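You operate a simulated robot arm through the tools that you are given. There is no shell and no other tool.

The job below is to be done with a simulated two-armed robot. You get a single attempt, and the scene is never put back.

Task
Tip the red pod back into its cell in the tray of greens.
Fine: the cell of the same colour; put the strip back where it was and snap the pod shut.

Only the result counts: the job must be done as asked and must still hold three seconds after the hand-in. Knocking over, shifting, dropping, spilling or breaking anything else fails it.

Robot
Two 7-joint arms with two-finger parallel grippers on one trunk that stands fixed in place. Base frame: the origin is at the foot of the trunk, x ahead of it, y to its left, z up. Readings come in cm, degrees, newtons and seconds.
The left shoulder is at [10.7, 17.4, 109.1], the right one opposite. With the tool pointing down near the work surface each hand reaches from about 30 to 74 cm from the base axis, measured 20 degrees to its own side. Payload 3.6 kg a hand.
Tool frame (each hand has its own): the origin (TCP) lies between the finger pads and is the grasp point; the fingertips stand 3 cm ahead of it; z points along the fingers, y is the line along which they close. Largest opening 11 cm; finger width 2, thickness 1; the body of the gripper, 4.8 by 11.2 cm, starts 5.5 cm behind the TCP.
Orientation is that of the tool frame in the base frame, as a unit quaternion [x, y, z, w]. With the fingers straight down and closing along the base's y, the tool's x points along the base's -x, its y along +y and its z along -z.

Tools
- The arms move only by the tool send_rows. It takes "left_increments", "right_increments" or both (then of equal length, played together; a hand with none holds still); each is a list of rows, each a list of 7 numbers: the shift along the base's x, y, z in units of 200 mm (1.0 is 200 mm), then the turn, a rotation vector about the base's x, y, z in units of 180 degrees (1.0 is 180 degrees), then the finger opening in cm, from 0 to 11. In form: [[x, y, z, wx, wy, wz, gripper], ...]. A call has 1 to 20 rows; each row is the pose to reach, as a shift and turn from the pose commanded when the call began. A call with a number of a shift or a turn outside -1 to 1 is refused whole. A row lasts 0.2 s, in which the tool goes at most 5 cm and 8.6 degrees; a call with a longer step from one row to the next is refused whole, and so is a gripper value outside its range. Where a pose cannot be reached the arm comes as near as it can. A force on the tool above 40 N (or 10 N above the force at the start of the call, whichever is more), or a blocked arm, ends the call early, and 0.2 s more pass. The fingers move at their own pace (about 15.3 cm/s each) and stop on an object; they squeeze with about 41 N. The grip force told is the motor's: it shows also when the fingers shut on nothing. Time passes only in rows, and 0.2 s behind the last, so rows that repeat a pose let the fingers close. It gives the time, the measured TCP pose, the force on the tool (base axes), the opening and the grip force at its end, in the units of the frame above (readings bear some noise), with the torque about the TCP (base axes, N m) and any sound that the robot's microphone picked up, and new pictures: "pictures" is both (left out), scene, wrist or none (wrist: the cameras of the hands that moved).
- Cameras (640 x 400 px; columns grow to the right, rows downward): "scene" is now at [17.98, 6.36, 125.71]; the picture's right is [0.69, -0.73, -0.00], its down [-0.42, -0.40, -0.81] and it looks along [0.59, 0.56, -0.58] (base axes); focal length 214 px, centre (320, 200). "left" rides on the left gripper at [7.2, -1.7, -10.3] in its tool frame; the picture's right is [0.23, 0.97, 0.00], its down [-0.76, 0.18, -0.62] and it looks along [-0.61, 0.14, 0.78] (tool axes); focal length 222 px, centre (320, 200). "right" rides on the right gripper at [7.2, 1.7, -10.4] in its tool frame; the picture's right is [-0.23, 0.97, 0.00], its down [-0.76, -0.18, -0.62] and it looks along [-0.61, -0.14, 0.78] (tool axes); focal length 222 px, centre (320, 200). There is no depth. A picture from a camera that has moved, and an enlarged one, comes with that camera's place and axes in the base frame and with its lens. The place of the scene camera against the robot may be out by one fixed shift of up to 1.2 cm in any direction.
- lift_body(by): moves the trunk up (or, below 0, down) by that many cm; the arms and the scene camera ride with it, the base frame stays. It gives what a move gives, with no picture.
- pan_tilt(pan, tilt): turns the head with the scene camera to pan (to the left, within 86 degrees either way) and tilt (down, from -29 to 69), counted from straight ahead of the robot (the tilt from the chest, where the trunk bows). It gives what a move gives, and a new picture of the scene camera.
- zoom(camera, box): a new picture of the part [left, top, right, bottom] of that camera's present view, enlarged. It takes no simulated time.
- finish_job(): hands the job in; it is judged then, once.

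Places have to be worked out from the pictures, the camera data and where the tool is seen. Open the grippers and draw the arms clear of the work before you hand the job in, unless the task says otherwise.

The tools are called after "Request:" as name(argument=value, ...) on one line, values as JSON. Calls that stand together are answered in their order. send_rows: Moves the arms, as the interface text tells. Its arguments: {"type":"object","properties":{"left_increments":{"type":"array","items":{"type":"array","items":{"type":"number"}}},"right_increments":{"type":"array","items":{"type":"array","items":{"type":"number"}}},"pictures":{"type":"string","enum":["both","scene","wrist","none"]}},"required":[]} The other tools are called the same way: lift_body (by) moves the trunk up or down; pan_tilt (pan, tilt) turns the head that bears the scene camera; zoom (camera, box) takes an enlarged picture of a part of a camera's view; finish_job () hands the job in.

At the start:

```text
time_s: 0.0
left_position: [42.81, 37.73, 105.19]
left_orientation: [-0.001, 1.0, 0.0, 0.0]
left_ft_force: [0.3, 1.1, -1.1]
left_moment: [-0.02, 0.01, -0.01]
left_grip_width: 11.01
left_finger_force: 0.0
right_position: [47.16, -6.05, 104.98]
right_orientation: [0.0, 1.0, 0.001, 0.0]
right_ft_force: [-0.6, -0.9, 0.2]
right_moment: [0.0, 0.02, -0.01]
right_grip_width: 10.95
right_finger_force: 0.1
trunk travel left (down, up): [-20.9, 55.4]
head pan, tilt (commanded): [43.3, 35.6]
```

scene: 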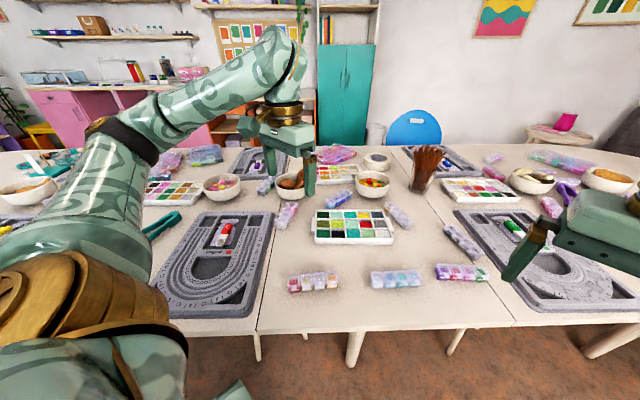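
right: 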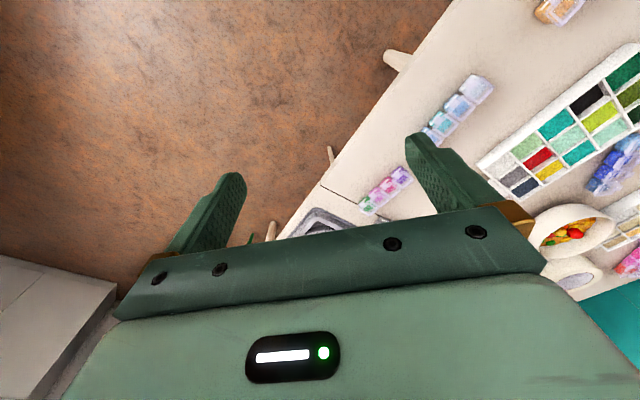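
left: 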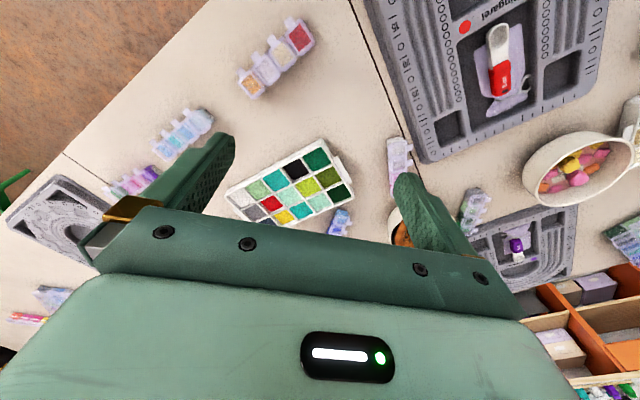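

I begin by looking closely at the tray of greens and the nearby strips of pods.

Request:
zoom(camera="scene", box=[270, 170, 430, 300])

Request:
zoom(camera="left", box=[130, 0, 400, 240])

Request:
zoom(camera="scene", box=[340, 220, 520, 310])

Request:
zoom(camera="scene", box=[140, 130, 300, 300])

```text
3.08 times, centred on (350, 235) of scene
camera zoom: at [17.98, 6.36, 125.71], right [0.69, -0.73, 0.0], down [-0.42, -0.4, -0.81], along [0.59, 0.56, -0.58], focal length 660 px, centre (228, 92)
```

zoom: 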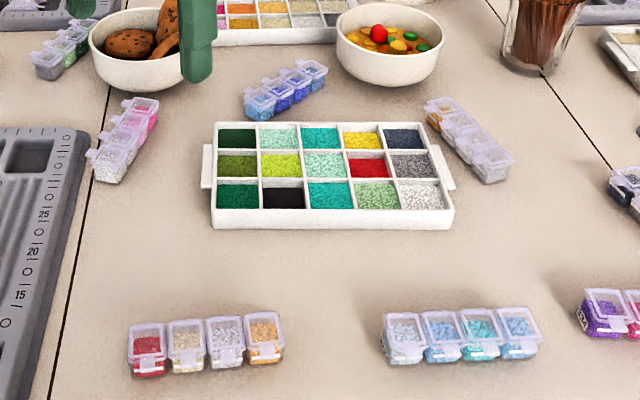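

```text
1.67 times, centred on (265, 120) of left
camera zoom: at [35.68, 35.9, 115.43], right [-0.23, 0.97, 0.0], down [0.76, 0.18, 0.62], along [0.61, 0.14, -0.78], focal length 370 px, centre (412, 333)
```

zoom: 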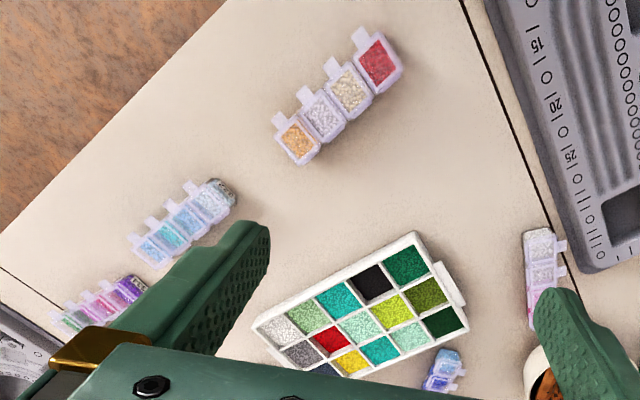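

```text
3.56 times, centred on (430, 265) of scene
camera zoom: at [17.98, 6.36, 125.71], right [0.69, -0.73, 0.0], down [-0.42, -0.4, -0.81], along [0.59, 0.56, -0.58], focal length 763 px, centre (-71, -31)
```

zoom: 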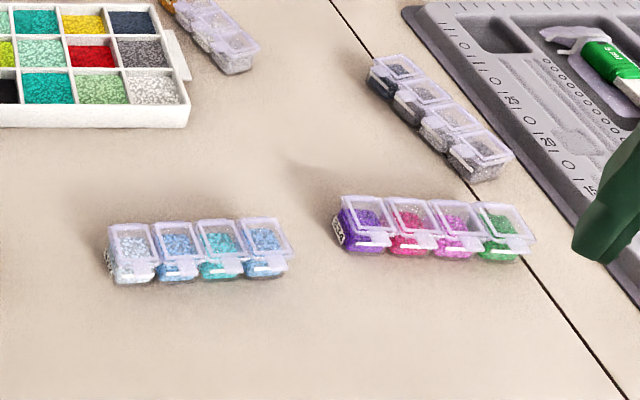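

```text
2.35 times, centred on (220, 215) of scene
camera zoom: at [17.98, 6.36, 125.71], right [0.69, -0.73, 0.0], down [-0.42, -0.4, -0.81], along [0.59, 0.56, -0.58], focal length 505 px, centre (555, 165)
```

zoom: 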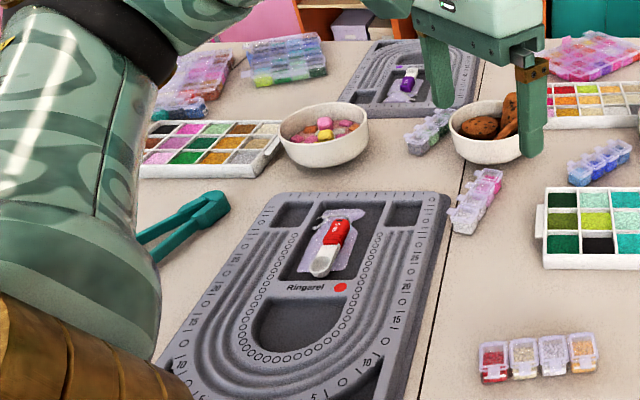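

The strip nearest the robot has a red pod at its left end, and the tray of greens has a red cell. I zoom in tighter to see how the lids work and check the other strips for competing reds.

Request:
zoom(camera="left", box=[225, 0, 325, 110])

Request:
zoom(camera="scene", box=[280, 260, 350, 300])

Request:
zoom(camera="scene", box=[300, 195, 400, 255])

Request:
zoom(camera="scene", box=[425, 250, 495, 290])

Request:
zoom(camera="scene", box=[260, 190, 310, 240])

```text
3.64 times, centred on (275, 55) of left
camera zoom: at [35.68, 35.9, 115.43], right [-0.23, 0.97, 0.0], down [0.76, 0.18, 0.62], along [0.61, 0.14, -0.78], focal length 808 px, centre (484, 727)
```

zoom: 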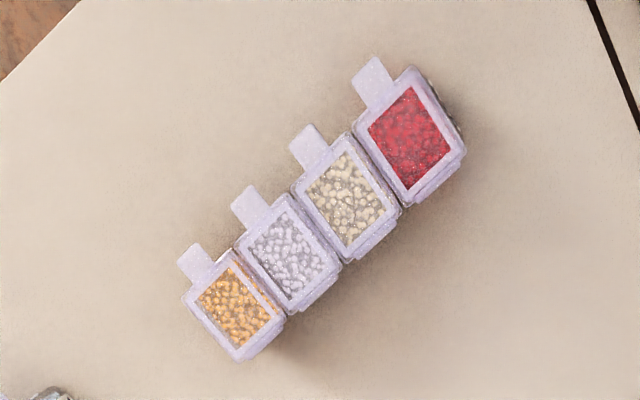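

```text
9.14 times, centred on (315, 280) of scene
camera zoom: at [17.98, 6.36, 125.71], right [0.69, -0.73, 0.0], down [-0.42, -0.4, -0.81], along [0.59, 0.56, -0.58], focal length 1961 px, centre (366, -531)
```

zoom: 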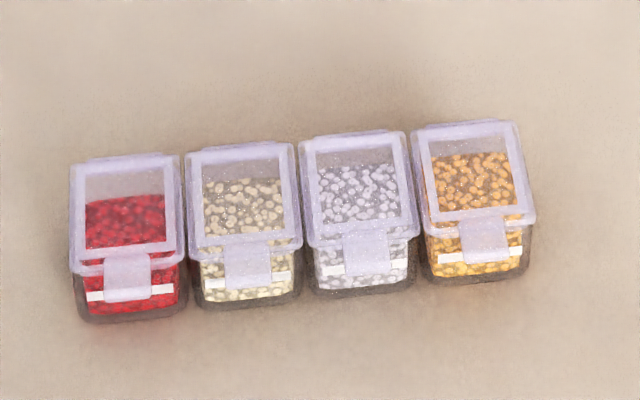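

```text
6.40 times, centred on (350, 225) of scene
camera zoom: at [17.98, 6.36, 125.71], right [0.69, -0.73, 0.0], down [-0.42, -0.4, -0.81], along [0.59, 0.56, -0.58], focal length 1373 px, centre (128, 40)
```

zoom: 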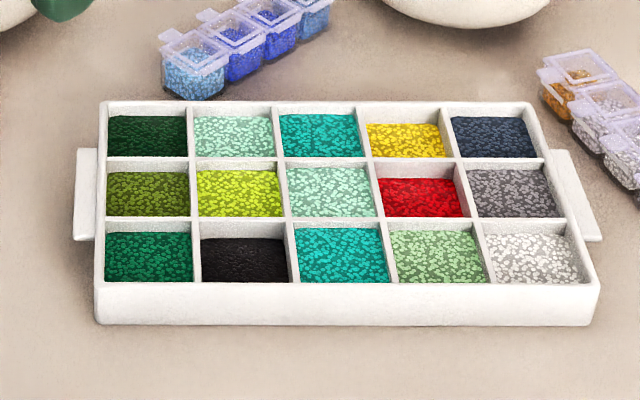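

```text
9.14 times, centred on (460, 270) of scene
camera zoom: at [17.98, 6.36, 125.71], right [0.69, -0.73, 0.0], down [-0.42, -0.4, -0.81], along [0.59, 0.56, -0.58], focal length 1961 px, centre (-960, -440)
```

zoom: 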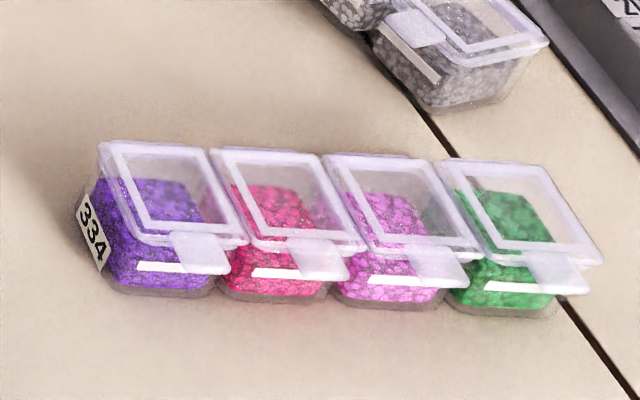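

```text
8.00 times, centred on (285, 215) of scene
camera zoom: at [17.98, 6.36, 125.71], right [0.69, -0.73, 0.0], down [-0.42, -0.4, -0.81], along [0.59, 0.56, -0.58], focal length 1716 px, centre (600, 80)
```

zoom: 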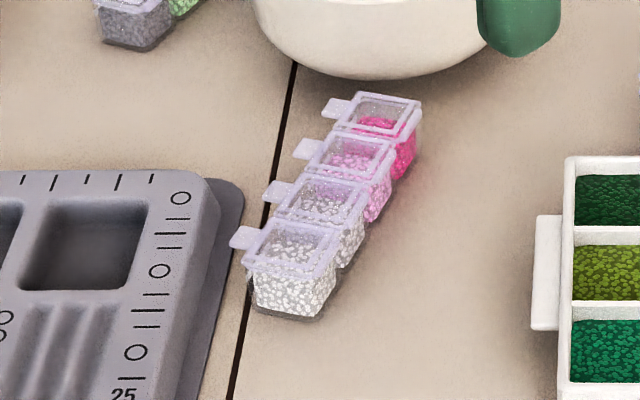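

The red pod is the end pod of the red, cream, silver and gold strip, at about (38, 33, 76). Its lid tab faces the robot. The tray's red cell is near (69.5, 31.5). I bring the left wrist camera over the strip for an accurate measurement.

Request:
send_rows(left_increments=[[-0.06, -0.06, -0.12, 0, 0, 0, 8], [-0.12, -0.12, -0.25, 0, 0, 0, 8], [-0.18, -0.18, -0.37, 0, 0, 0, 8], [-0.24, -0.24, -0.5, 0, 0, 0, 8], [-0.3, -0.3, -0.62, 0, 0, 0, 8], [-0.36, -0.36, -0.75, 0, 0, 0, 8], [-0.42, -0.42, -0.85, 0, 0, 0, 8], [-0.47, -0.47, -0.95, 0, 0, 0, 8], [-0.47, -0.47, -0.95, 0, 0, 0, 8]], pictures="both")

```text
time_s: 2.0
left_position: [34.22, 28.41, 86.06]
left_orientation: [-0.002, 1.0, 0.0, 0.0]
left_ft_force: [-0.5, 0.2, 0.4]
left_moment: [-0.02, 0.03, -0.03]
left_grip_width: 7.99
left_finger_force: 0.0
left hand out of reach, approached as far as the arm can: row 8, 9
right_position: [47.16, -6.04, 105.08]
right_orientation: [0.0, 1.0, -0.001, 0.0]
right_ft_force: [0.8, 0.0, 0.8]
right_moment: [0.03, 0.0, 0.0]
right_grip_width: 10.99
right_finger_force: 0.0
trunk travel left (down, up): [-20.9, 55.4]
head pan, tilt (commanded): [43.3, 35.6]
camera scene: at [17.96, 6.35, 125.72], right [0.69, -0.73, 0.0], down [-0.42, -0.4, -0.81], along [0.59, 0.56, -0.58], focal length 214 px, centre (320, 200)
camera left: at [27.05, 26.62, 96.26], right [-0.23, 0.97, 0.0], down [0.76, 0.18, 0.62], along [0.61, 0.14, -0.78], focal length 222 px, centre (320, 200)
```

scene: 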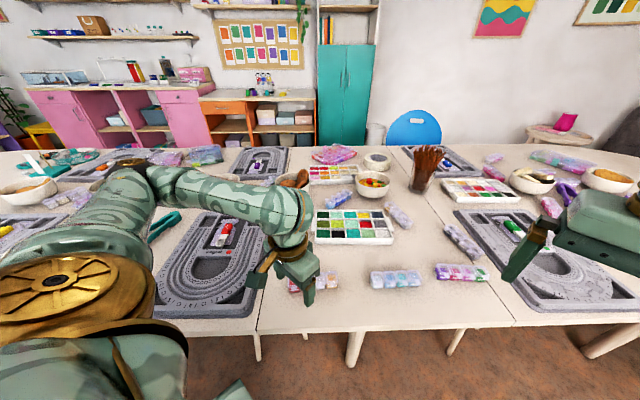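
left: 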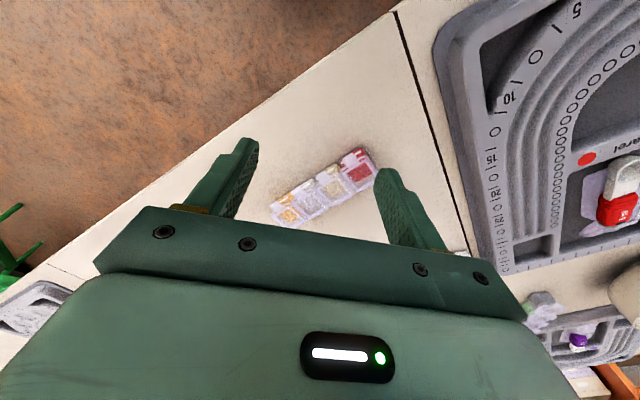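

The left hand stopped slightly short at its inner reach limit, but the strip is in view. I zoom in on it to triangulate.

Request:
zoom(camera="left", box=[255, 130, 395, 240])

Request:
zoom(camera="scene", box=[240, 220, 360, 300])

```text
3.64 times, centred on (325, 185) of left
camera zoom: at [27.05, 26.62, 96.26], right [-0.23, 0.97, 0.0], down [0.76, 0.18, 0.62], along [0.61, 0.14, -0.78], focal length 808 px, centre (302, 254)
```

zoom: 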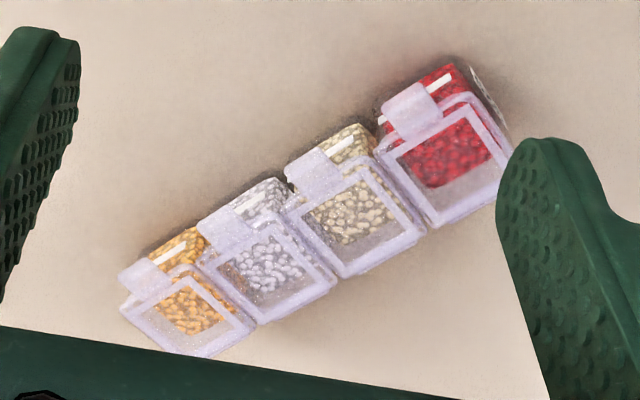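

```text
5.00 times, centred on (300, 260) of scene
camera zoom: at [17.96, 6.35, 125.72], right [0.69, -0.73, 0.0], down [-0.42, -0.4, -0.81], along [0.59, 0.56, -0.58], focal length 1072 px, centre (420, -100)
```

zoom: 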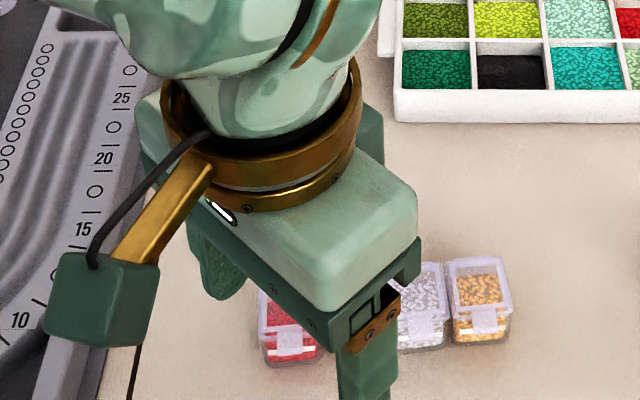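

The strip runs along (-0.77, 0.64), with its tabs facing the robot and the tab tops at about z = 76.8. Before choosing a grip, I test in the air whether the left hand can face down with its camera on the gold side, a yaw of about +140°.

Request:
send_rows(left_increments=[[0.07, 0, 0.05, 0, 0, 0.046, 8], [0.14, 0, 0.1, 0, 0, 0.092, 8], [0.21, 0, 0.15, 0, 0, 0.138, 8], [0.28, 0, 0.2, 0, 0, 0.184, 8], [0.35, 0, 0.25, 0, 0, 0.23, 8], [0.42, 0, 0.3, 0, 0, 0.276, 8], [0.49, 0, 0.35, 0, 0, 0.322, 8], [0.545, 0, 0.4, 0, 0, 0.368, 8], [0.545, 0, 0.4, 0, 0, 0.414, 8], [0.545, 0, 0.4, 0, 0, 0.46, 8], [0.545, 0, 0.4, 0, 0, 0.506, 8], [0.545, 0, 0.4, 0, 0, 0.552, 8], [0.545, 0, 0.4, 0, 0, 0.598, 8], [0.545, 0, 0.4, 0, 0, 0.644, 8], [0.545, 0, 0.4, 0, 0, 0.69, 8], [0.545, 0, 0.4, 0, 0, 0.736, 8], [0.545, 0, 0.4, 0, 0, 0.781, 8], [0.545, 0, 0.4, 0, 0, 0.781, 8]], pictures="both")

```text
time_s: 5.8
left_position: [60.78, 37.17, 89.82]
left_orientation: [0.934, -0.357, 0.004, 0.02]
left_ft_force: [-0.3, 0.9, 0.7]
left_moment: [0.01, -0.02, 0.01]
left_grip_width: 7.99
left_finger_force: 0.1
left hand out of reach, approached as far as the arm can: row 13, 14, 15, 16, 17, 18
right_position: [47.05, -6.12, 104.94]
right_orientation: [0.0, 1.0, 0.001, -0.001]
right_ft_force: [0.6, -0.5, -0.3]
right_moment: [0.0, 0.03, -0.01]
right_grip_width: 11.02
right_finger_force: 0.1
trunk travel left (down, up): [-20.9, 55.4]
head pan, tilt (commanded): [43.3, 35.6]
camera scene: at [17.92, 6.34, 125.73], right [0.69, -0.73, 0.0], down [-0.42, -0.4, -0.81], along [0.59, 0.56, -0.58], focal length 214 px, centre (320, 200)
camera left: at [67.42, 34.06, 100.14], right [-0.48, -0.88, 0.04], down [-0.68, 0.4, 0.61], along [-0.55, 0.27, -0.79], focal length 222 px, centre (320, 200)
```

scene: 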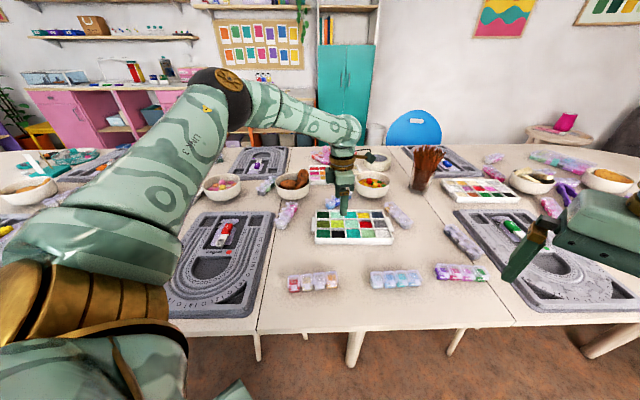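
left: 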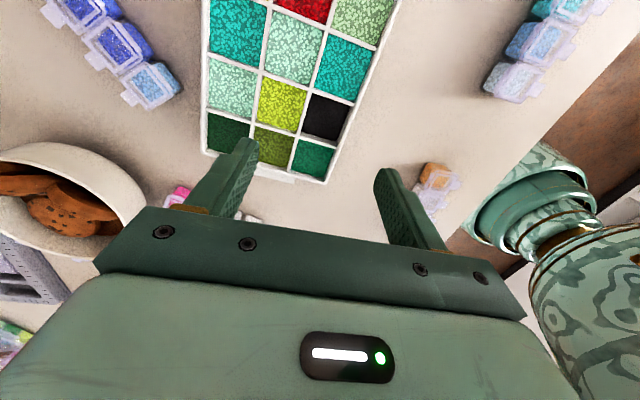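

That yaw can't be reached there: the hand kept its orientation but drifted out over the tray, at a safe height. I unwind the yaw while rising a little and see where the command reference sits.

Request:
send_rows(left_increments=[[0, 0, 0.1, 0, 0, -0.046, 8], [0, 0, 0.2, 0, 0, -0.092, 8], [0, 0, 0.25, 0, 0, -0.138, 8], [0, 0, 0.25, 0, 0, -0.184, 8], [0, 0, 0.25, 0, 0, -0.23, 8], [0, 0, 0.25, 0, 0, -0.276, 8], [0, 0, 0.25, 0, 0, -0.322, 8], [0, 0, 0.25, 0, 0, -0.368, 8], [0, 0, 0.25, 0, 0, -0.414, 8], [0, 0, 0.25, 0, 0, -0.46, 8], [0, 0, 0.25, 0, 0, -0.506, 8], [0, 0, 0.25, 0, 0, -0.552, 8], [0, 0, 0.25, 0, 0, -0.598, 8], [0, 0, 0.25, 0, 0, -0.644, 8], [0, 0, 0.25, 0, 0, -0.69, 8], [0, 0, 0.25, 0, 0, -0.736, 8], [0, 0, 0.25, 0, 0, -0.781, 8], [0, 0, 0.25, 0, 0, -0.781, 8]], pictures="scene")

```text
time_s: 9.6
left_position: [60.72, 37.43, 94.72]
left_orientation: [0.021, 1.0, 0.018, -0.01]
left_ft_force: [0.2, 0.7, 1.1]
left_moment: [-0.03, -0.01, -0.01]
left_grip_width: 8.02
left_finger_force: 0.2
right_position: [47.12, -6.06, 104.98]
right_orientation: [-0.001, 1.0, 0.0, 0.0]
right_ft_force: [-0.5, 0.3, -0.8]
right_moment: [-0.03, 0.01, -0.02]
right_grip_width: 10.98
right_finger_force: 0.1
trunk travel left (down, up): [-20.9, 55.4]
head pan, tilt (commanded): [43.3, 35.6]
camera scene: at [18.0, 6.35, 125.71], right [0.69, -0.73, 0.0], down [-0.42, -0.4, -0.81], along [0.59, 0.56, -0.58], focal length 214 px, centre (320, 200)
```

scene: 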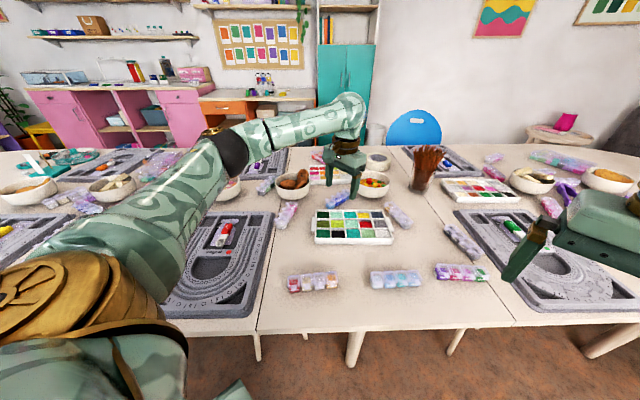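

The reference follows the pose actually reached, so moves stay predictable. I go to a point high above the gold end of the strip with the yaw aligned to it (y along (0.635, 0.772)), then test the lean.

Request:
send_rows(left_increments=[[-0.1, -0.08, 0, -0.002, -0.001, -0.035, 8], [-0.2, -0.16, 0, -0.004, -0.002, -0.07, 8], [-0.3, -0.25, 0, -0.006, -0.003, -0.105, 8], [-0.4, -0.33, 0, -0.008, -0.004, -0.14, 8], [-0.5, -0.41, 0, -0.01, -0.005, -0.175, 8], [-0.6, -0.5, 0, -0.011, -0.006, -0.2055, 8], [-0.685, -0.57, 0, -0.011, -0.006, -0.2055, 8], [-0.685, -0.57, 0, -0.011, -0.006, -0.2055, 8]], pictures="none")

```text
time_s: 11.4
left_position: [47.14, 26.09, 94.75]
left_orientation: [0.338, 0.941, 0.003, 0.006]
left_ft_force: [-0.7, 0.5, -0.7]
left_moment: [-0.03, 0.01, -0.04]
left_grip_width: 7.99
left_finger_force: 0.0
right_position: [47.08, -6.07, 104.98]
right_orientation: [0.0, 1.0, 0.0, -0.001]
right_ft_force: [0.8, -0.7, 0.3]
right_moment: [0.03, 0.0, 0.02]
right_grip_width: 11.01
right_finger_force: 0.1
trunk travel left (down, up): [-20.9, 55.4]
head pan, tilt (commanded): [43.3, 35.6]
```

The yaw is right at -39.5°. Now I lean the hand 45° about the strip's cross axis so the fingers point toward the red end.

Request:
send_rows(left_increments=[[0, 0, 0, 0.0265, 0.0322, 0, 8], [0, 0, 0, 0.053, 0.0643, 0, 8], [0, 0, 0, 0.0795, 0.0965, 0, 8], [0, 0, 0, 0.106, 0.1287, 0, 8], [0, 0, 0, 0.1325, 0.1608, 0, 8], [0, 0, 0, 0.159, 0.193, 0, 8], [0, 0, 0, 0.159, 0.193, 0, 8]], pictures="both")

```text
time_s: 13.0
left_position: [44.92, 29.23, 90.86]
left_orientation: [0.315, 0.871, 0.133, -0.353]
left_ft_force: [0.1, 0.2, -0.5]
left_moment: [-0.03, -0.02, 0.0]
left_grip_width: 7.96
left_finger_force: 0.0
left hand out of reach, approached as far as the arm can: row 5, 6, 7
right_position: [47.16, -5.92, 104.98]
right_orientation: [-0.001, 1.0, 0.0, -0.001]
right_ft_force: [0.7, 0.1, 0.0]
right_moment: [0.02, 0.01, -0.04]
right_grip_width: 10.99
right_finger_force: 0.0
trunk travel left (down, up): [-20.9, 55.4]
head pan, tilt (commanded): [43.3, 35.6]
camera scene: at [17.95, 6.41, 125.72], right [0.69, -0.73, 0.0], down [-0.42, -0.4, -0.81], along [0.59, 0.56, -0.58], focal length 214 px, centre (320, 200)
camera left: at [45.39, 26.45, 103.12], right [0.5, 0.85, 0.17], down [0.87, -0.49, -0.08], along [0.01, 0.19, -0.98], focal length 222 px, centre (320, 200)
```

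scene: 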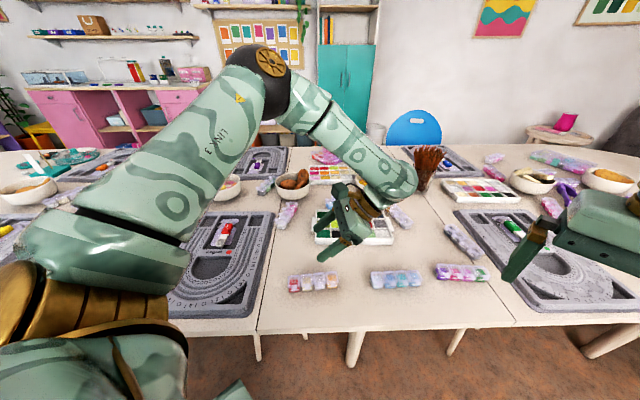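
left: 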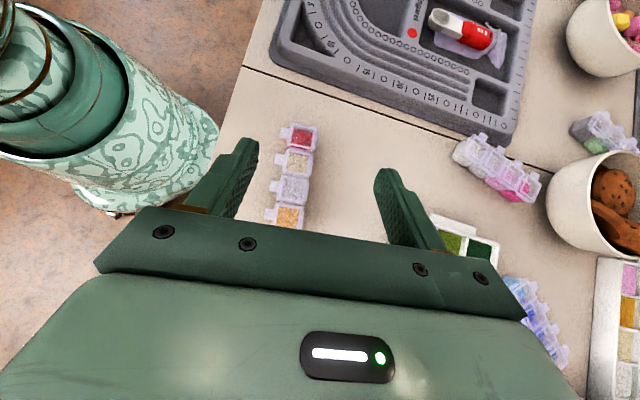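

A lean of about 30° is fine at this height, but 40° or more is blocked by the arm folding. I raise the trunk to give the wrist more room and test again.

Request:
lift_body(by=18)

```text
time_s: 15.0
left_position: [42.02, 29.19, 114.43]
left_orientation: [0.304, 0.895, 0.158, -0.286]
left_ft_force: [0.4, -0.9, 0.0]
left_moment: [0.01, 0.04, -0.02]
left_grip_width: 8.01
left_finger_force: 0.1
right_position: [47.13, -6.05, 122.9]
right_orientation: [0.001, 1.0, -0.001, -0.001]
right_ft_force: [-0.6, -0.5, 0.2]
right_moment: [0.01, 0.0, 0.0]
right_grip_width: 10.98
right_finger_force: 0.1
trunk travel left (down, up): [-38.9, 37.4]
head pan, tilt (commanded): [43.3, 35.6]
```

The hand drifted a bit during the lift, so I recompute the correction. With the shoulder higher, I aim for the 45° lean at (47, 26, 95).

Request:
send_rows(left_increments=[[0.03, -0.02, -0.12, 0, 0.01, 0.001, 8], [0.06, -0.04, -0.24, 0, 0.02, 0.001, 8], [0.09, -0.06, -0.36, 0, 0.03, 0.002, 8], [0.12, -0.08, -0.48, 0, 0.04, 0.003, 8], [0.15, -0.1, -0.6, -0.001, 0.053, 0.0036, 8], [0.18, -0.12, -0.72, -0.001, 0.053, 0.0036, 8], [0.21, -0.14, -0.84, -0.001, 0.053, 0.0036, 8], [0.25, -0.16, -0.97, -0.001, 0.053, 0.0036, 8], [0.25, -0.16, -0.97, -0.001, 0.053, 0.0036, 8]], pictures="both")

```text
time_s: 17.0
left_position: [46.83, 26.04, 95.09]
left_orientation: [0.311, 0.871, 0.129, -0.359]
left_ft_force: [-0.2, -0.3, 1.1]
left_moment: [0.0, 0.0, -0.02]
left_grip_width: 8.02
left_finger_force: 0.1
right_position: [47.01, -6.19, 122.96]
right_orientation: [-0.001, 1.0, 0.0, 0.0]
right_ft_force: [0.4, 0.6, -0.4]
right_moment: [0.01, 0.0, -0.02]
right_grip_width: 10.98
right_finger_force: 0.1
trunk travel left (down, up): [-38.9, 37.4]
head pan, tilt (commanded): [43.3, 35.6]
camera scene: at [10.46, 6.35, 144.14], right [0.69, -0.73, 0.0], down [-0.42, -0.4, -0.81], along [0.59, 0.56, -0.58], focal length 214 px, centre (320, 200)
camera left: at [47.57, 23.36, 107.44], right [0.49, 0.86, 0.16], down [0.87, -0.48, -0.09], along [0.0, 0.19, -0.98], focal length 222 px, centre (320, 200)
```

scene: 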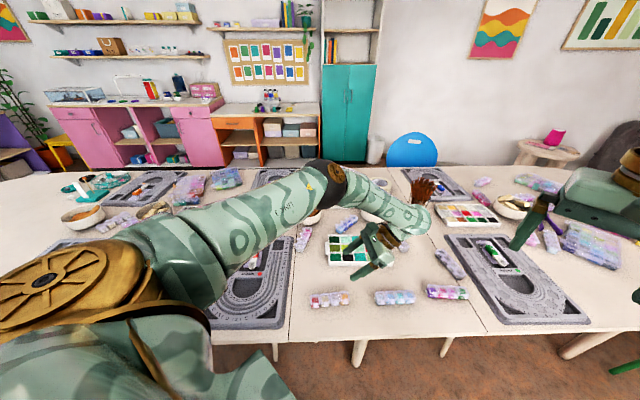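
left: 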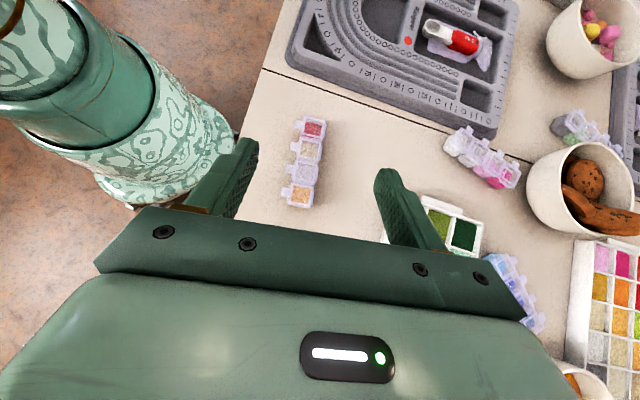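

With the trunk raised, the 45° lean is reached exactly. I zoom through the left wrist camera, now nearly straight above the strip, to refine the strip's geometry.

Request:
zoom(camera="left", box=[260, 100, 350, 220])

Request:
zoom(camera="scene", box=[290, 270, 370, 320])

```text
3.33 times, centred on (305, 160) of left
camera zoom: at [47.57, 23.36, 107.44], right [0.49, 0.86, 0.16], down [0.87, -0.48, -0.09], along [0.0, 0.19, -0.98], focal length 740 px, centre (370, 333)
```

zoom: 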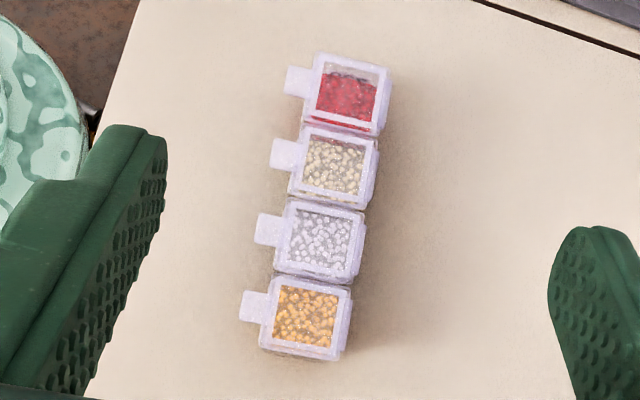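

```text
8.00 times, centred on (330, 295) of scene
camera zoom: at [10.46, 6.35, 144.14], right [0.69, -0.73, 0.0], down [-0.42, -0.4, -0.81], along [0.59, 0.56, -0.58], focal length 1716 px, centre (240, -560)
```

zoom: 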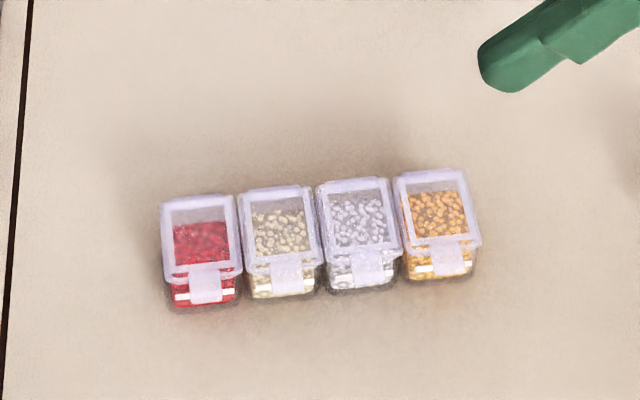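

Red lid centre is at about (37.9, 33.55), gold at (45.55, 27.27), with a pitch of 3.30. The tabs are 1.15 wide at z = 76.8, and the table edge lies about 7 cm in front of the tabs. I now bring the right hand round, yawing first, for a low side view and to prepare for opening the lid.

Request:
send_rows(right_increments=[[-0.044, 0.06, -0.1, 0, 0, 0.0451, 4], [-0.0875, 0.12, -0.2, 0, 0, 0.0903, 2], [-0.131, 0.18, -0.3, 0, 0, 0.1354, 0], [-0.175, 0.24, -0.4, 0, 0, 0.1806, 0], [-0.22, 0.3, -0.5, 0, 0, 0.2257, 0], [-0.26, 0.36, -0.6, 0, 0, 0.2708, 0], [-0.3, 0.42, -0.7, 0, 0, 0.316, 0], [-0.35, 0.48, -0.8, 0, 0, 0.3611, 0], [-0.35, 0.5, -0.85, 0, 0, 0.3611, 0]], pictures="both")

```text
time_s: 19.0
left_position: [46.74, 26.29, 95.16]
left_orientation: [0.312, 0.871, 0.128, -0.358]
left_ft_force: [-0.2, 0.1, -0.4]
left_moment: [0.0, -0.04, -0.01]
left_grip_width: 8.02
left_finger_force: 0.0
right_position: [41.07, 4.52, 112.73]
right_orientation: [-0.447, 0.893, 0.033, 0.044]
right_ft_force: [-0.3, 1.3, 0.5]
right_moment: [0.01, -0.02, 0.0]
right_grip_width: 0.04
right_finger_force: 37.6
right hand out of reach, approached as far as the arm can: row 6, 7, 8, 9
trunk travel left (down, up): [-38.9, 37.4]
head pan, tilt (commanded): [43.3, 35.6]
camera scene: at [10.29, 6.58, 144.15], right [0.69, -0.73, 0.0], down [-0.42, -0.4, -0.81], along [0.59, 0.56, -0.58], focal length 214 px, centre (320, 200)
camera right: at [34.89, -1.3, 122.41], right [-0.64, 0.76, 0.04], down [0.57, 0.44, 0.7], along [0.51, 0.47, -0.71], focal length 222 px, centre (320, 200)
```

scene: 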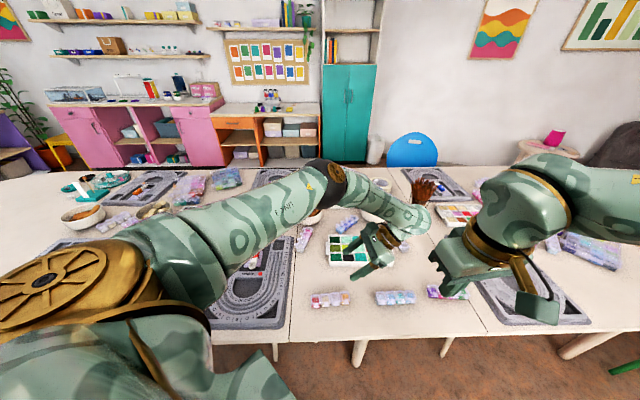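
right: 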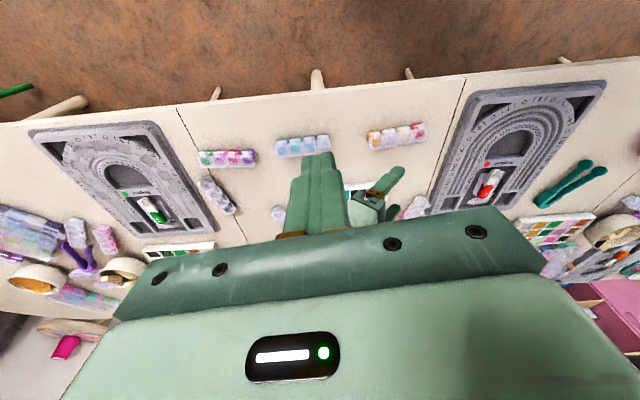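

The right hand reached only about 53° of yaw, stuck at a limit at this height while pointing straight down. The pose I need is pitched forward anyway, so I combine the remaining turn with a descent, halfway first.

Request:
send_rows(right_increments=[[-0.03, 0.04, -0.08, 0.0258, -0.0163, 0.0075, 0], [-0.06, 0.08, -0.16, 0.0515, -0.0326, 0.0149, 0], [-0.09, 0.12, -0.24, 0.0773, -0.0489, 0.0224, 0], [-0.12, 0.17, -0.32, 0.1031, -0.0651, 0.0299, 0], [-0.15, 0.22, -0.4, 0.1289, -0.0814, 0.0373, 0], [-0.18, 0.27, -0.48, 0.1546, -0.0977, 0.0448, 0], [-0.21, 0.31, -0.55, 0.1804, -0.114, 0.0522, 0], [-0.24, 0.35, -0.6, 0.2062, -0.1303, 0.0597, 0], [-0.24, 0.35, -0.6, 0.2062, -0.1303, 0.0597, 0]], pictures="both")

```text
time_s: 21.0
left_position: [46.89, 26.09, 95.08]
left_orientation: [0.312, 0.871, 0.128, -0.358]
left_ft_force: [-0.3, 0.9, 0.0]
left_moment: [-0.01, 0.02, 0.05]
left_grip_width: 8.0
left_finger_force: 0.1
right_position: [36.78, 10.61, 100.93]
right_orientation: [-0.487, 0.766, 0.234, 0.347]
right_ft_force: [-0.5, 0.5, -0.2]
right_moment: [-0.03, 0.0, -0.01]
right_grip_width: 0.01
right_finger_force: 38.1
right hand out of reach, approached as far as the arm can: row 8, 9
trunk travel left (down, up): [-38.9, 37.4]
head pan, tilt (commanded): [43.3, 35.6]
camera scene: at [10.49, 6.46, 144.13], right [0.69, -0.73, 0.0], down [-0.42, -0.4, -0.81], along [0.59, 0.56, -0.58], focal length 214 px, centre (320, 200)
camera right: at [29.89, 0.0, 102.29], right [-0.82, 0.54, 0.19], down [0.19, -0.06, 0.98], along [0.54, 0.84, -0.05], focal length 222 px, centre (320, 200)
```

scene: 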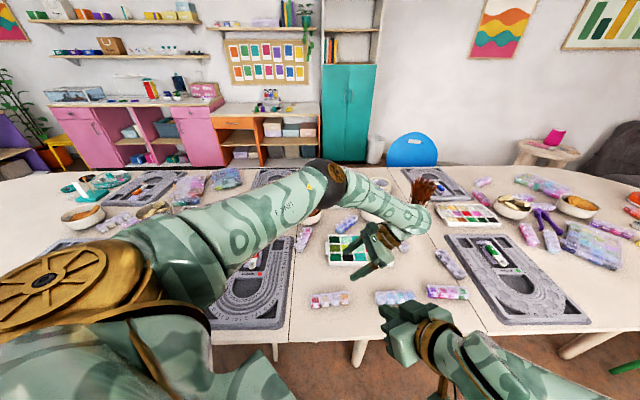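
right: 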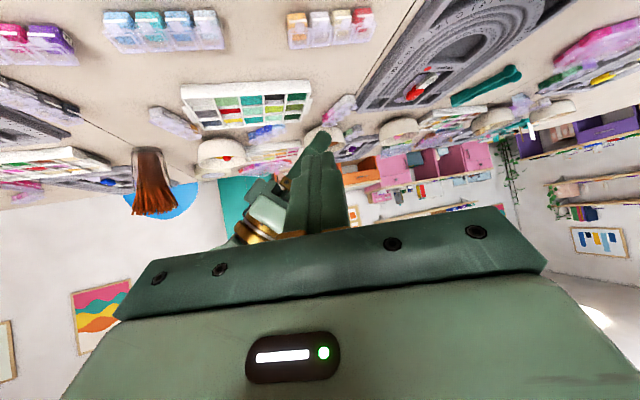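

The right hand is now nearly at the wanted pitch (azimuth 65°, 40° below horizontal). I continue down and in toward the front of the strip, still outside the table edge, to get a low view of the pods.

Request:
send_rows(right_increments=[[-0.02, 0.07, -0.13, 0, 0, 0, 0], [-0.04, 0.15, -0.26, 0, 0, 0, 0], [-0.06, 0.22, -0.4, 0, 0, 0, 0], [-0.08, 0.3, -0.52, 0, 0, 0, 0], [-0.1, 0.37, -0.65, 0, 0, 0, 0], [-0.1, 0.37, -0.65, 0, 0, 0, 0]], pictures="both")

```text
time_s: 22.4
left_position: [46.92, 26.08, 95.22]
left_orientation: [0.312, 0.87, 0.129, -0.359]
left_ft_force: [0.2, -0.6, -0.2]
left_moment: [0.01, 0.0, 0.01]
left_grip_width: 8.01
left_finger_force: 0.1
right_position: [38.95, 7.85, 92.12]
right_orientation: [-0.487, 0.765, 0.229, 0.355]
right_ft_force: [-0.9, 0.5, 0.5]
right_moment: [-0.04, 0.0, -0.01]
right_grip_width: 0.0
right_finger_force: 38.2
right hand out of reach, approached as far as the arm can: row 1, 2, 3, 4, 5, 6
trunk travel left (down, up): [-38.9, 37.4]
head pan, tilt (commanded): [43.3, 35.6]
camera scene: at [10.5, 6.32, 144.13], right [0.69, -0.73, 0.0], down [-0.42, -0.4, -0.81], along [0.59, 0.56, -0.58], focal length 214 px, centre (320, 200)
camera right: at [32.02, -2.84, 93.29], right [-0.82, 0.54, 0.18], down [0.17, -0.06, 0.98], along [0.55, 0.84, -0.04], focal length 222 px, centre (320, 200)
```

scene: 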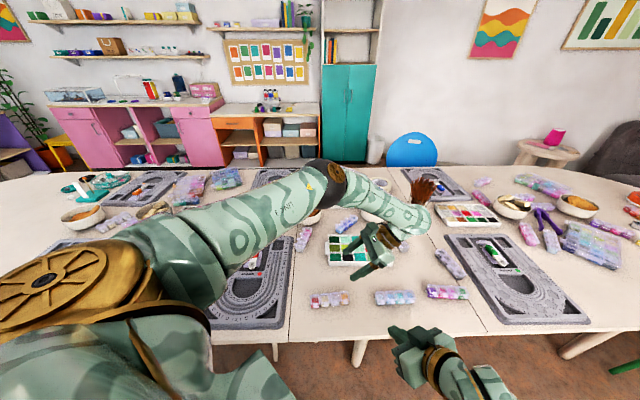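
right: 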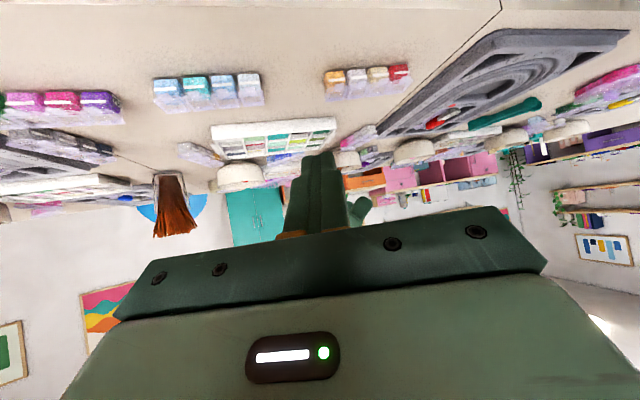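

The right wrist roll is at a limit in this configuration. I roll the hand 90° about its own axis, with the camera to the left-near side, which unwinds that joint while keeping the same pointing direction.

Request:
send_rows(right_increments=[[0, 0, 0, 0.0147, 0.0316, -0.0292, 0], [0, 0, 0, 0.0294, 0.0631, -0.0585, 0], [0, 0, 0, 0.0442, 0.0947, -0.0877, 0], [0, 0, 0, 0.0589, 0.1262, -0.1169, 0], [0, 0, 0, 0.0736, 0.1578, -0.1461, 0], [0, 0, 0, 0.0883, 0.1893, -0.1754, 0], [0, 0, 0, 0.103, 0.2209, -0.2046, 0], [0, 0, 0, 0.1177, 0.2524, -0.2338, 0], [0, 0, 0, 0.1325, 0.284, -0.263, 0], [0, 0, 0, 0.1472, 0.3155, -0.2923, 0], [0, 0, 0, 0.1619, 0.3471, -0.3215, 0], [0, 0, 0, 0.1619, 0.3471, -0.3215, 0]], pictures="both")

```text
time_s: 25.0
left_position: [46.83, 26.05, 95.17]
left_orientation: [0.311, 0.87, 0.129, -0.359]
left_ft_force: [0.0, -0.7, -0.6]
left_moment: [0.0, 0.01, 0.01]
left_grip_width: 8.0
left_finger_force: 0.0
right_position: [39.02, 7.82, 92.07]
right_orientation: [0.198, 0.885, 0.413, 0.091]
right_ft_force: [-0.5, 0.0, -0.2]
right_moment: [0.03, -0.01, 0.01]
right_grip_width: 0.02
right_finger_force: 37.8
trunk travel left (down, up): [-38.9, 37.4]
head pan, tilt (commanded): [43.3, 35.6]
camera scene: at [10.5, 6.34, 144.13], right [0.69, -0.73, 0.0], down [-0.42, -0.4, -0.81], along [0.59, 0.56, -0.58], focal length 214 px, centre (320, 200)
camera right: at [29.49, 4.69, 100.11], right [0.47, 0.47, 0.75], down [0.44, -0.86, 0.26], along [0.76, 0.2, -0.61], focal length 222 px, centre (320, 200)
```

scene: 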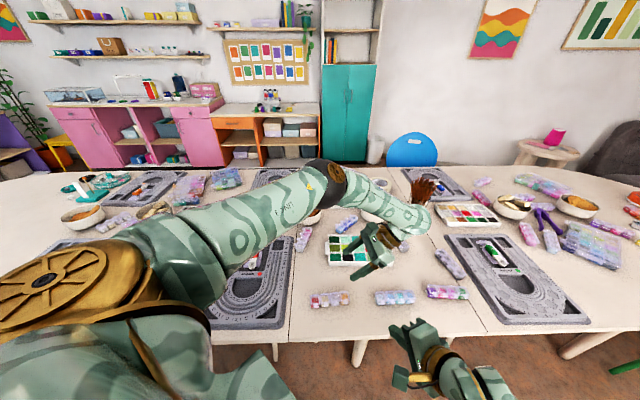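
right: 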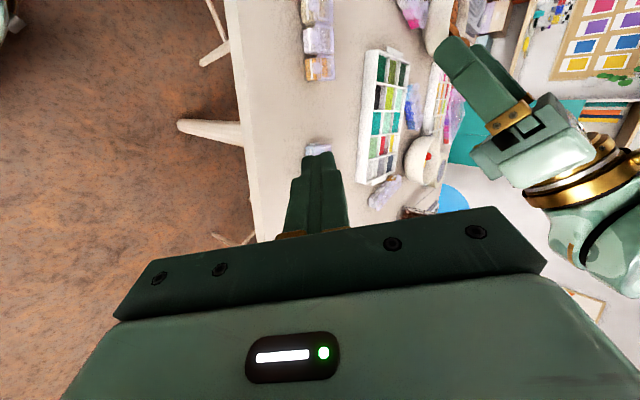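

That roll works with no limit. I now move toward the front of the strip in this orientation.

Request:
send_rows(right_increments=[[-0.04, 0.1, -0.04, 0, 0, 0, 0], [-0.08, 0.2, -0.08, 0, 0, 0, 0], [-0.12, 0.3, -0.12, 0, 0, 0, 0], [-0.16, 0.4, -0.16, 0, 0, 0, 0], [-0.2, 0.51, -0.2, 0, 0, 0, 0], [-0.2, 0.51, -0.2, 0, 0, 0, 0]], pictures="both")

```text
time_s: 26.4
left_position: [46.88, 25.98, 95.09]
left_orientation: [0.311, 0.87, 0.128, -0.36]
left_ft_force: [0.9, -0.5, 1.0]
left_moment: [0.0, 0.02, 0.0]
left_grip_width: 8.01
left_finger_force: 0.0
right_position: [38.68, 9.42, 85.52]
right_orientation: [0.198, 0.884, 0.413, 0.09]
right_ft_force: [-0.1, -0.5, -0.4]
right_moment: [0.01, -0.01, 0.02]
right_grip_width: 0.0
right_finger_force: 38.0
right hand out of reach, approached as far as the arm can: row 1, 2, 3, 4, 5, 6
trunk travel left (down, up): [-38.9, 37.4]
head pan, tilt (commanded): [43.3, 35.6]
camera scene: at [10.48, 6.27, 144.14], right [0.69, -0.73, 0.0], down [-0.42, -0.4, -0.81], along [0.59, 0.56, -0.58], focal length 214 px, centre (320, 200)
camera right: at [29.11, 6.3, 93.53], right [0.47, 0.47, 0.75], down [0.44, -0.86, 0.26], along [0.76, 0.2, -0.61], focal length 222 px, centre (320, 200)
```

scene: 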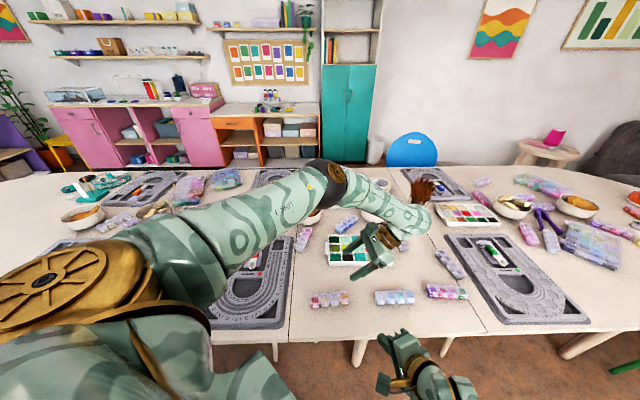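
right: 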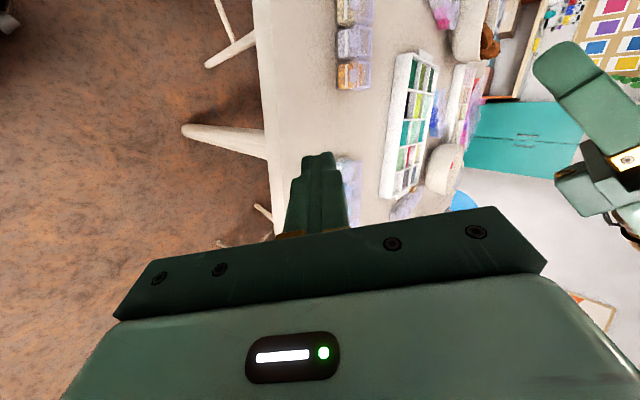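

The right arm can't cross further inward with the trunk this high. Since a low hand is equivalent to a higher trunk for the left lean, I'll put the trunk back. First I raise both hands well clear, with the right back to its standard orientation and the left upright.

Request:
send_rows(left_increments=[[0, 0, 0.1, -0.02, -0.0241, 0, 8], [0, 0, 0.2, -0.04, -0.0482, 0, 8], [0, 0, 0.3, -0.06, -0.0724, 0, 8], [0, 0, 0.4, -0.08, -0.0965, 0, 8], [0, 0, 0.5, -0.1, -0.1206, 0, 8], [0, 0, 0.6, -0.12, -0.1447, 0, 8], [0, 0, 0.7, -0.14, -0.1689, 0, 8], [0, 0, 0.8, -0.159, -0.193, 0, 8], [0, 0, 0.8, -0.159, -0.193, 0, 8]], right_increments=[[0.05, -0.1, 0.1, -0.0342, 0.0075, 0.0164, 0], [0.1, -0.2, 0.22, -0.0684, 0.0149, 0.0328, 0], [0.15, -0.3, 0.34, -0.1027, 0.0224, 0.0492, 0], [0.2, -0.4, 0.46, -0.1369, 0.0299, 0.0656, 0], [0.25, -0.5, 0.58, -0.1711, 0.0373, 0.082, 0], [0.3, -0.6, 0.7, -0.2053, 0.0448, 0.0984, 0], [0.315, -0.67, 0.8, -0.2396, 0.0522, 0.1148, 0], [0.315, -0.67, 0.9, -0.2738, 0.0597, 0.1312, 0], [0.315, -0.67, 0.9, -0.2738, 0.0597, 0.1312, 0]], pictures="scene")

```text
time_s: 28.4
left_position: [46.93, 25.9, 111.13]
left_orientation: [0.337, 0.941, 0.0, 0.001]
left_ft_force: [0.7, 0.3, 0.2]
left_moment: [-0.04, 0.03, -0.03]
left_grip_width: 8.02
left_finger_force: 0.0
right_position: [44.7, -4.06, 103.47]
right_orientation: [-0.002, 1.0, -0.002, 0.0]
right_ft_force: [0.1, -0.2, 0.0]
right_moment: [-0.02, 0.02, 0.04]
right_grip_width: 0.0
right_finger_force: 37.9
trunk travel left (down, up): [-38.9, 37.4]
head pan, tilt (commanded): [43.3, 35.6]
camera scene: at [10.56, 6.24, 144.13], right [0.69, -0.73, 0.0], down [-0.42, -0.4, -0.81], along [0.59, 0.56, -0.58], focal length 214 px, centre (320, 200)
```

scene: 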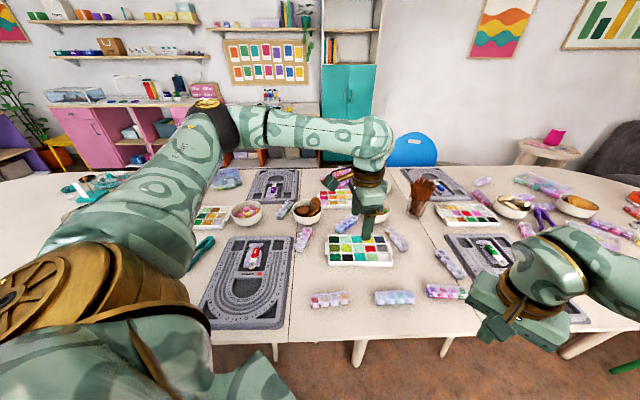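

Both hands are clear. I lower the trunk back to its starting height.

Request:
lift_body(by=-18)

```text
time_s: 30.4
left_position: [46.85, 26.03, 93.15]
left_orientation: [0.337, 0.941, -0.002, 0.0]
left_ft_force: [-0.4, 0.4, 0.3]
left_moment: [0.02, -0.03, 0.01]
left_grip_width: 7.99
left_finger_force: 0.0
right_position: [44.75, -4.01, 85.51]
right_orientation: [-0.001, 1.0, 0.0, 0.001]
right_ft_force: [-0.6, -0.1, 0.4]
right_moment: [0.01, 0.0, -0.01]
right_grip_width: 0.01
right_finger_force: 37.8
trunk travel left (down, up): [-20.9, 55.4]
head pan, tilt (commanded): [43.3, 35.6]
```

Now I retry the right hand from a clean posture: lean the fingers leftward (about base x) by 45° while moving toward (38, 12, 92).

Request:
send_rows(right_increments=[[-0.05, 0.12, 0.06, 0.04, 0, 0, 0], [-0.1, 0.24, 0.12, 0.08, 0, 0, 0], [-0.16, 0.37, 0.18, 0.12, 0, 0, 0], [-0.22, 0.5, 0.24, 0.16, 0, 0, 0], [-0.28, 0.64, 0.3, 0.2, 0, 0, 0], [-0.34, 0.8, 0.325, 0.25, 0, 0, 0], [-0.34, 0.8, 0.325, 0.25, 0, 0, 0]], pictures="both")

```text
refused: row 6 steps farther than a row can; nothing moved
```

One turn step was too large, so I resend with even steps.

Request:
send_rows(right_increments=[[-0.05, 0.12, 0.06, 0.04, 0, 0, 0], [-0.1, 0.24, 0.12, 0.08, 0, 0, 0], [-0.16, 0.37, 0.18, 0.12, 0, 0, 0], [-0.22, 0.5, 0.24, 0.16, 0, 0, 0], [-0.28, 0.64, 0.3, 0.205, 0, 0, 0], [-0.34, 0.8, 0.325, 0.25, 0, 0, 0], [-0.34, 0.8, 0.325, 0.25, 0, 0, 0]], pictures="both")

```text
time_s: 32.0
left_position: [46.92, 26.11, 93.15]
left_orientation: [0.337, 0.942, -0.001, 0.001]
left_ft_force: [0.6, 0.1, 0.1]
left_moment: [-0.02, 0.02, 0.01]
left_grip_width: 8.02
left_finger_force: 0.0
right_position: [37.86, 11.94, 92.05]
right_orientation: [0.0, 0.924, 0.384, 0.002]
right_ft_force: [0.4, 0.4, -0.2]
right_moment: [-0.01, 0.0, -0.02]
right_grip_width: 0.0
right_finger_force: 37.3
trunk travel left (down, up): [-20.9, 55.4]
head pan, tilt (commanded): [43.3, 35.6]
camera scene: at [17.98, 6.34, 125.72], right [0.69, -0.73, 0.0], down [-0.42, -0.4, -0.81], along [0.59, 0.56, -0.58], focal length 214 px, centre (320, 200)
camera right: at [30.53, 5.91, 100.63], right [0.23, 0.69, 0.69], down [0.76, -0.57, 0.32], along [0.61, 0.45, -0.65], focal length 222 px, centre (320, 200)
```

scene: 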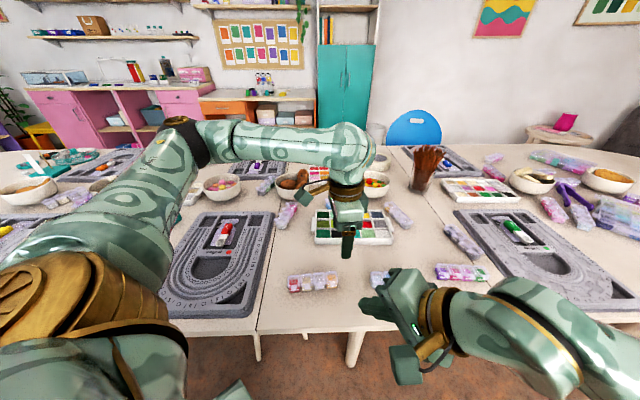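
right: 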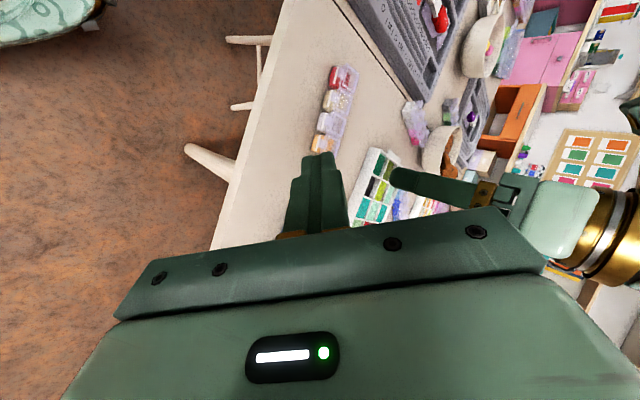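

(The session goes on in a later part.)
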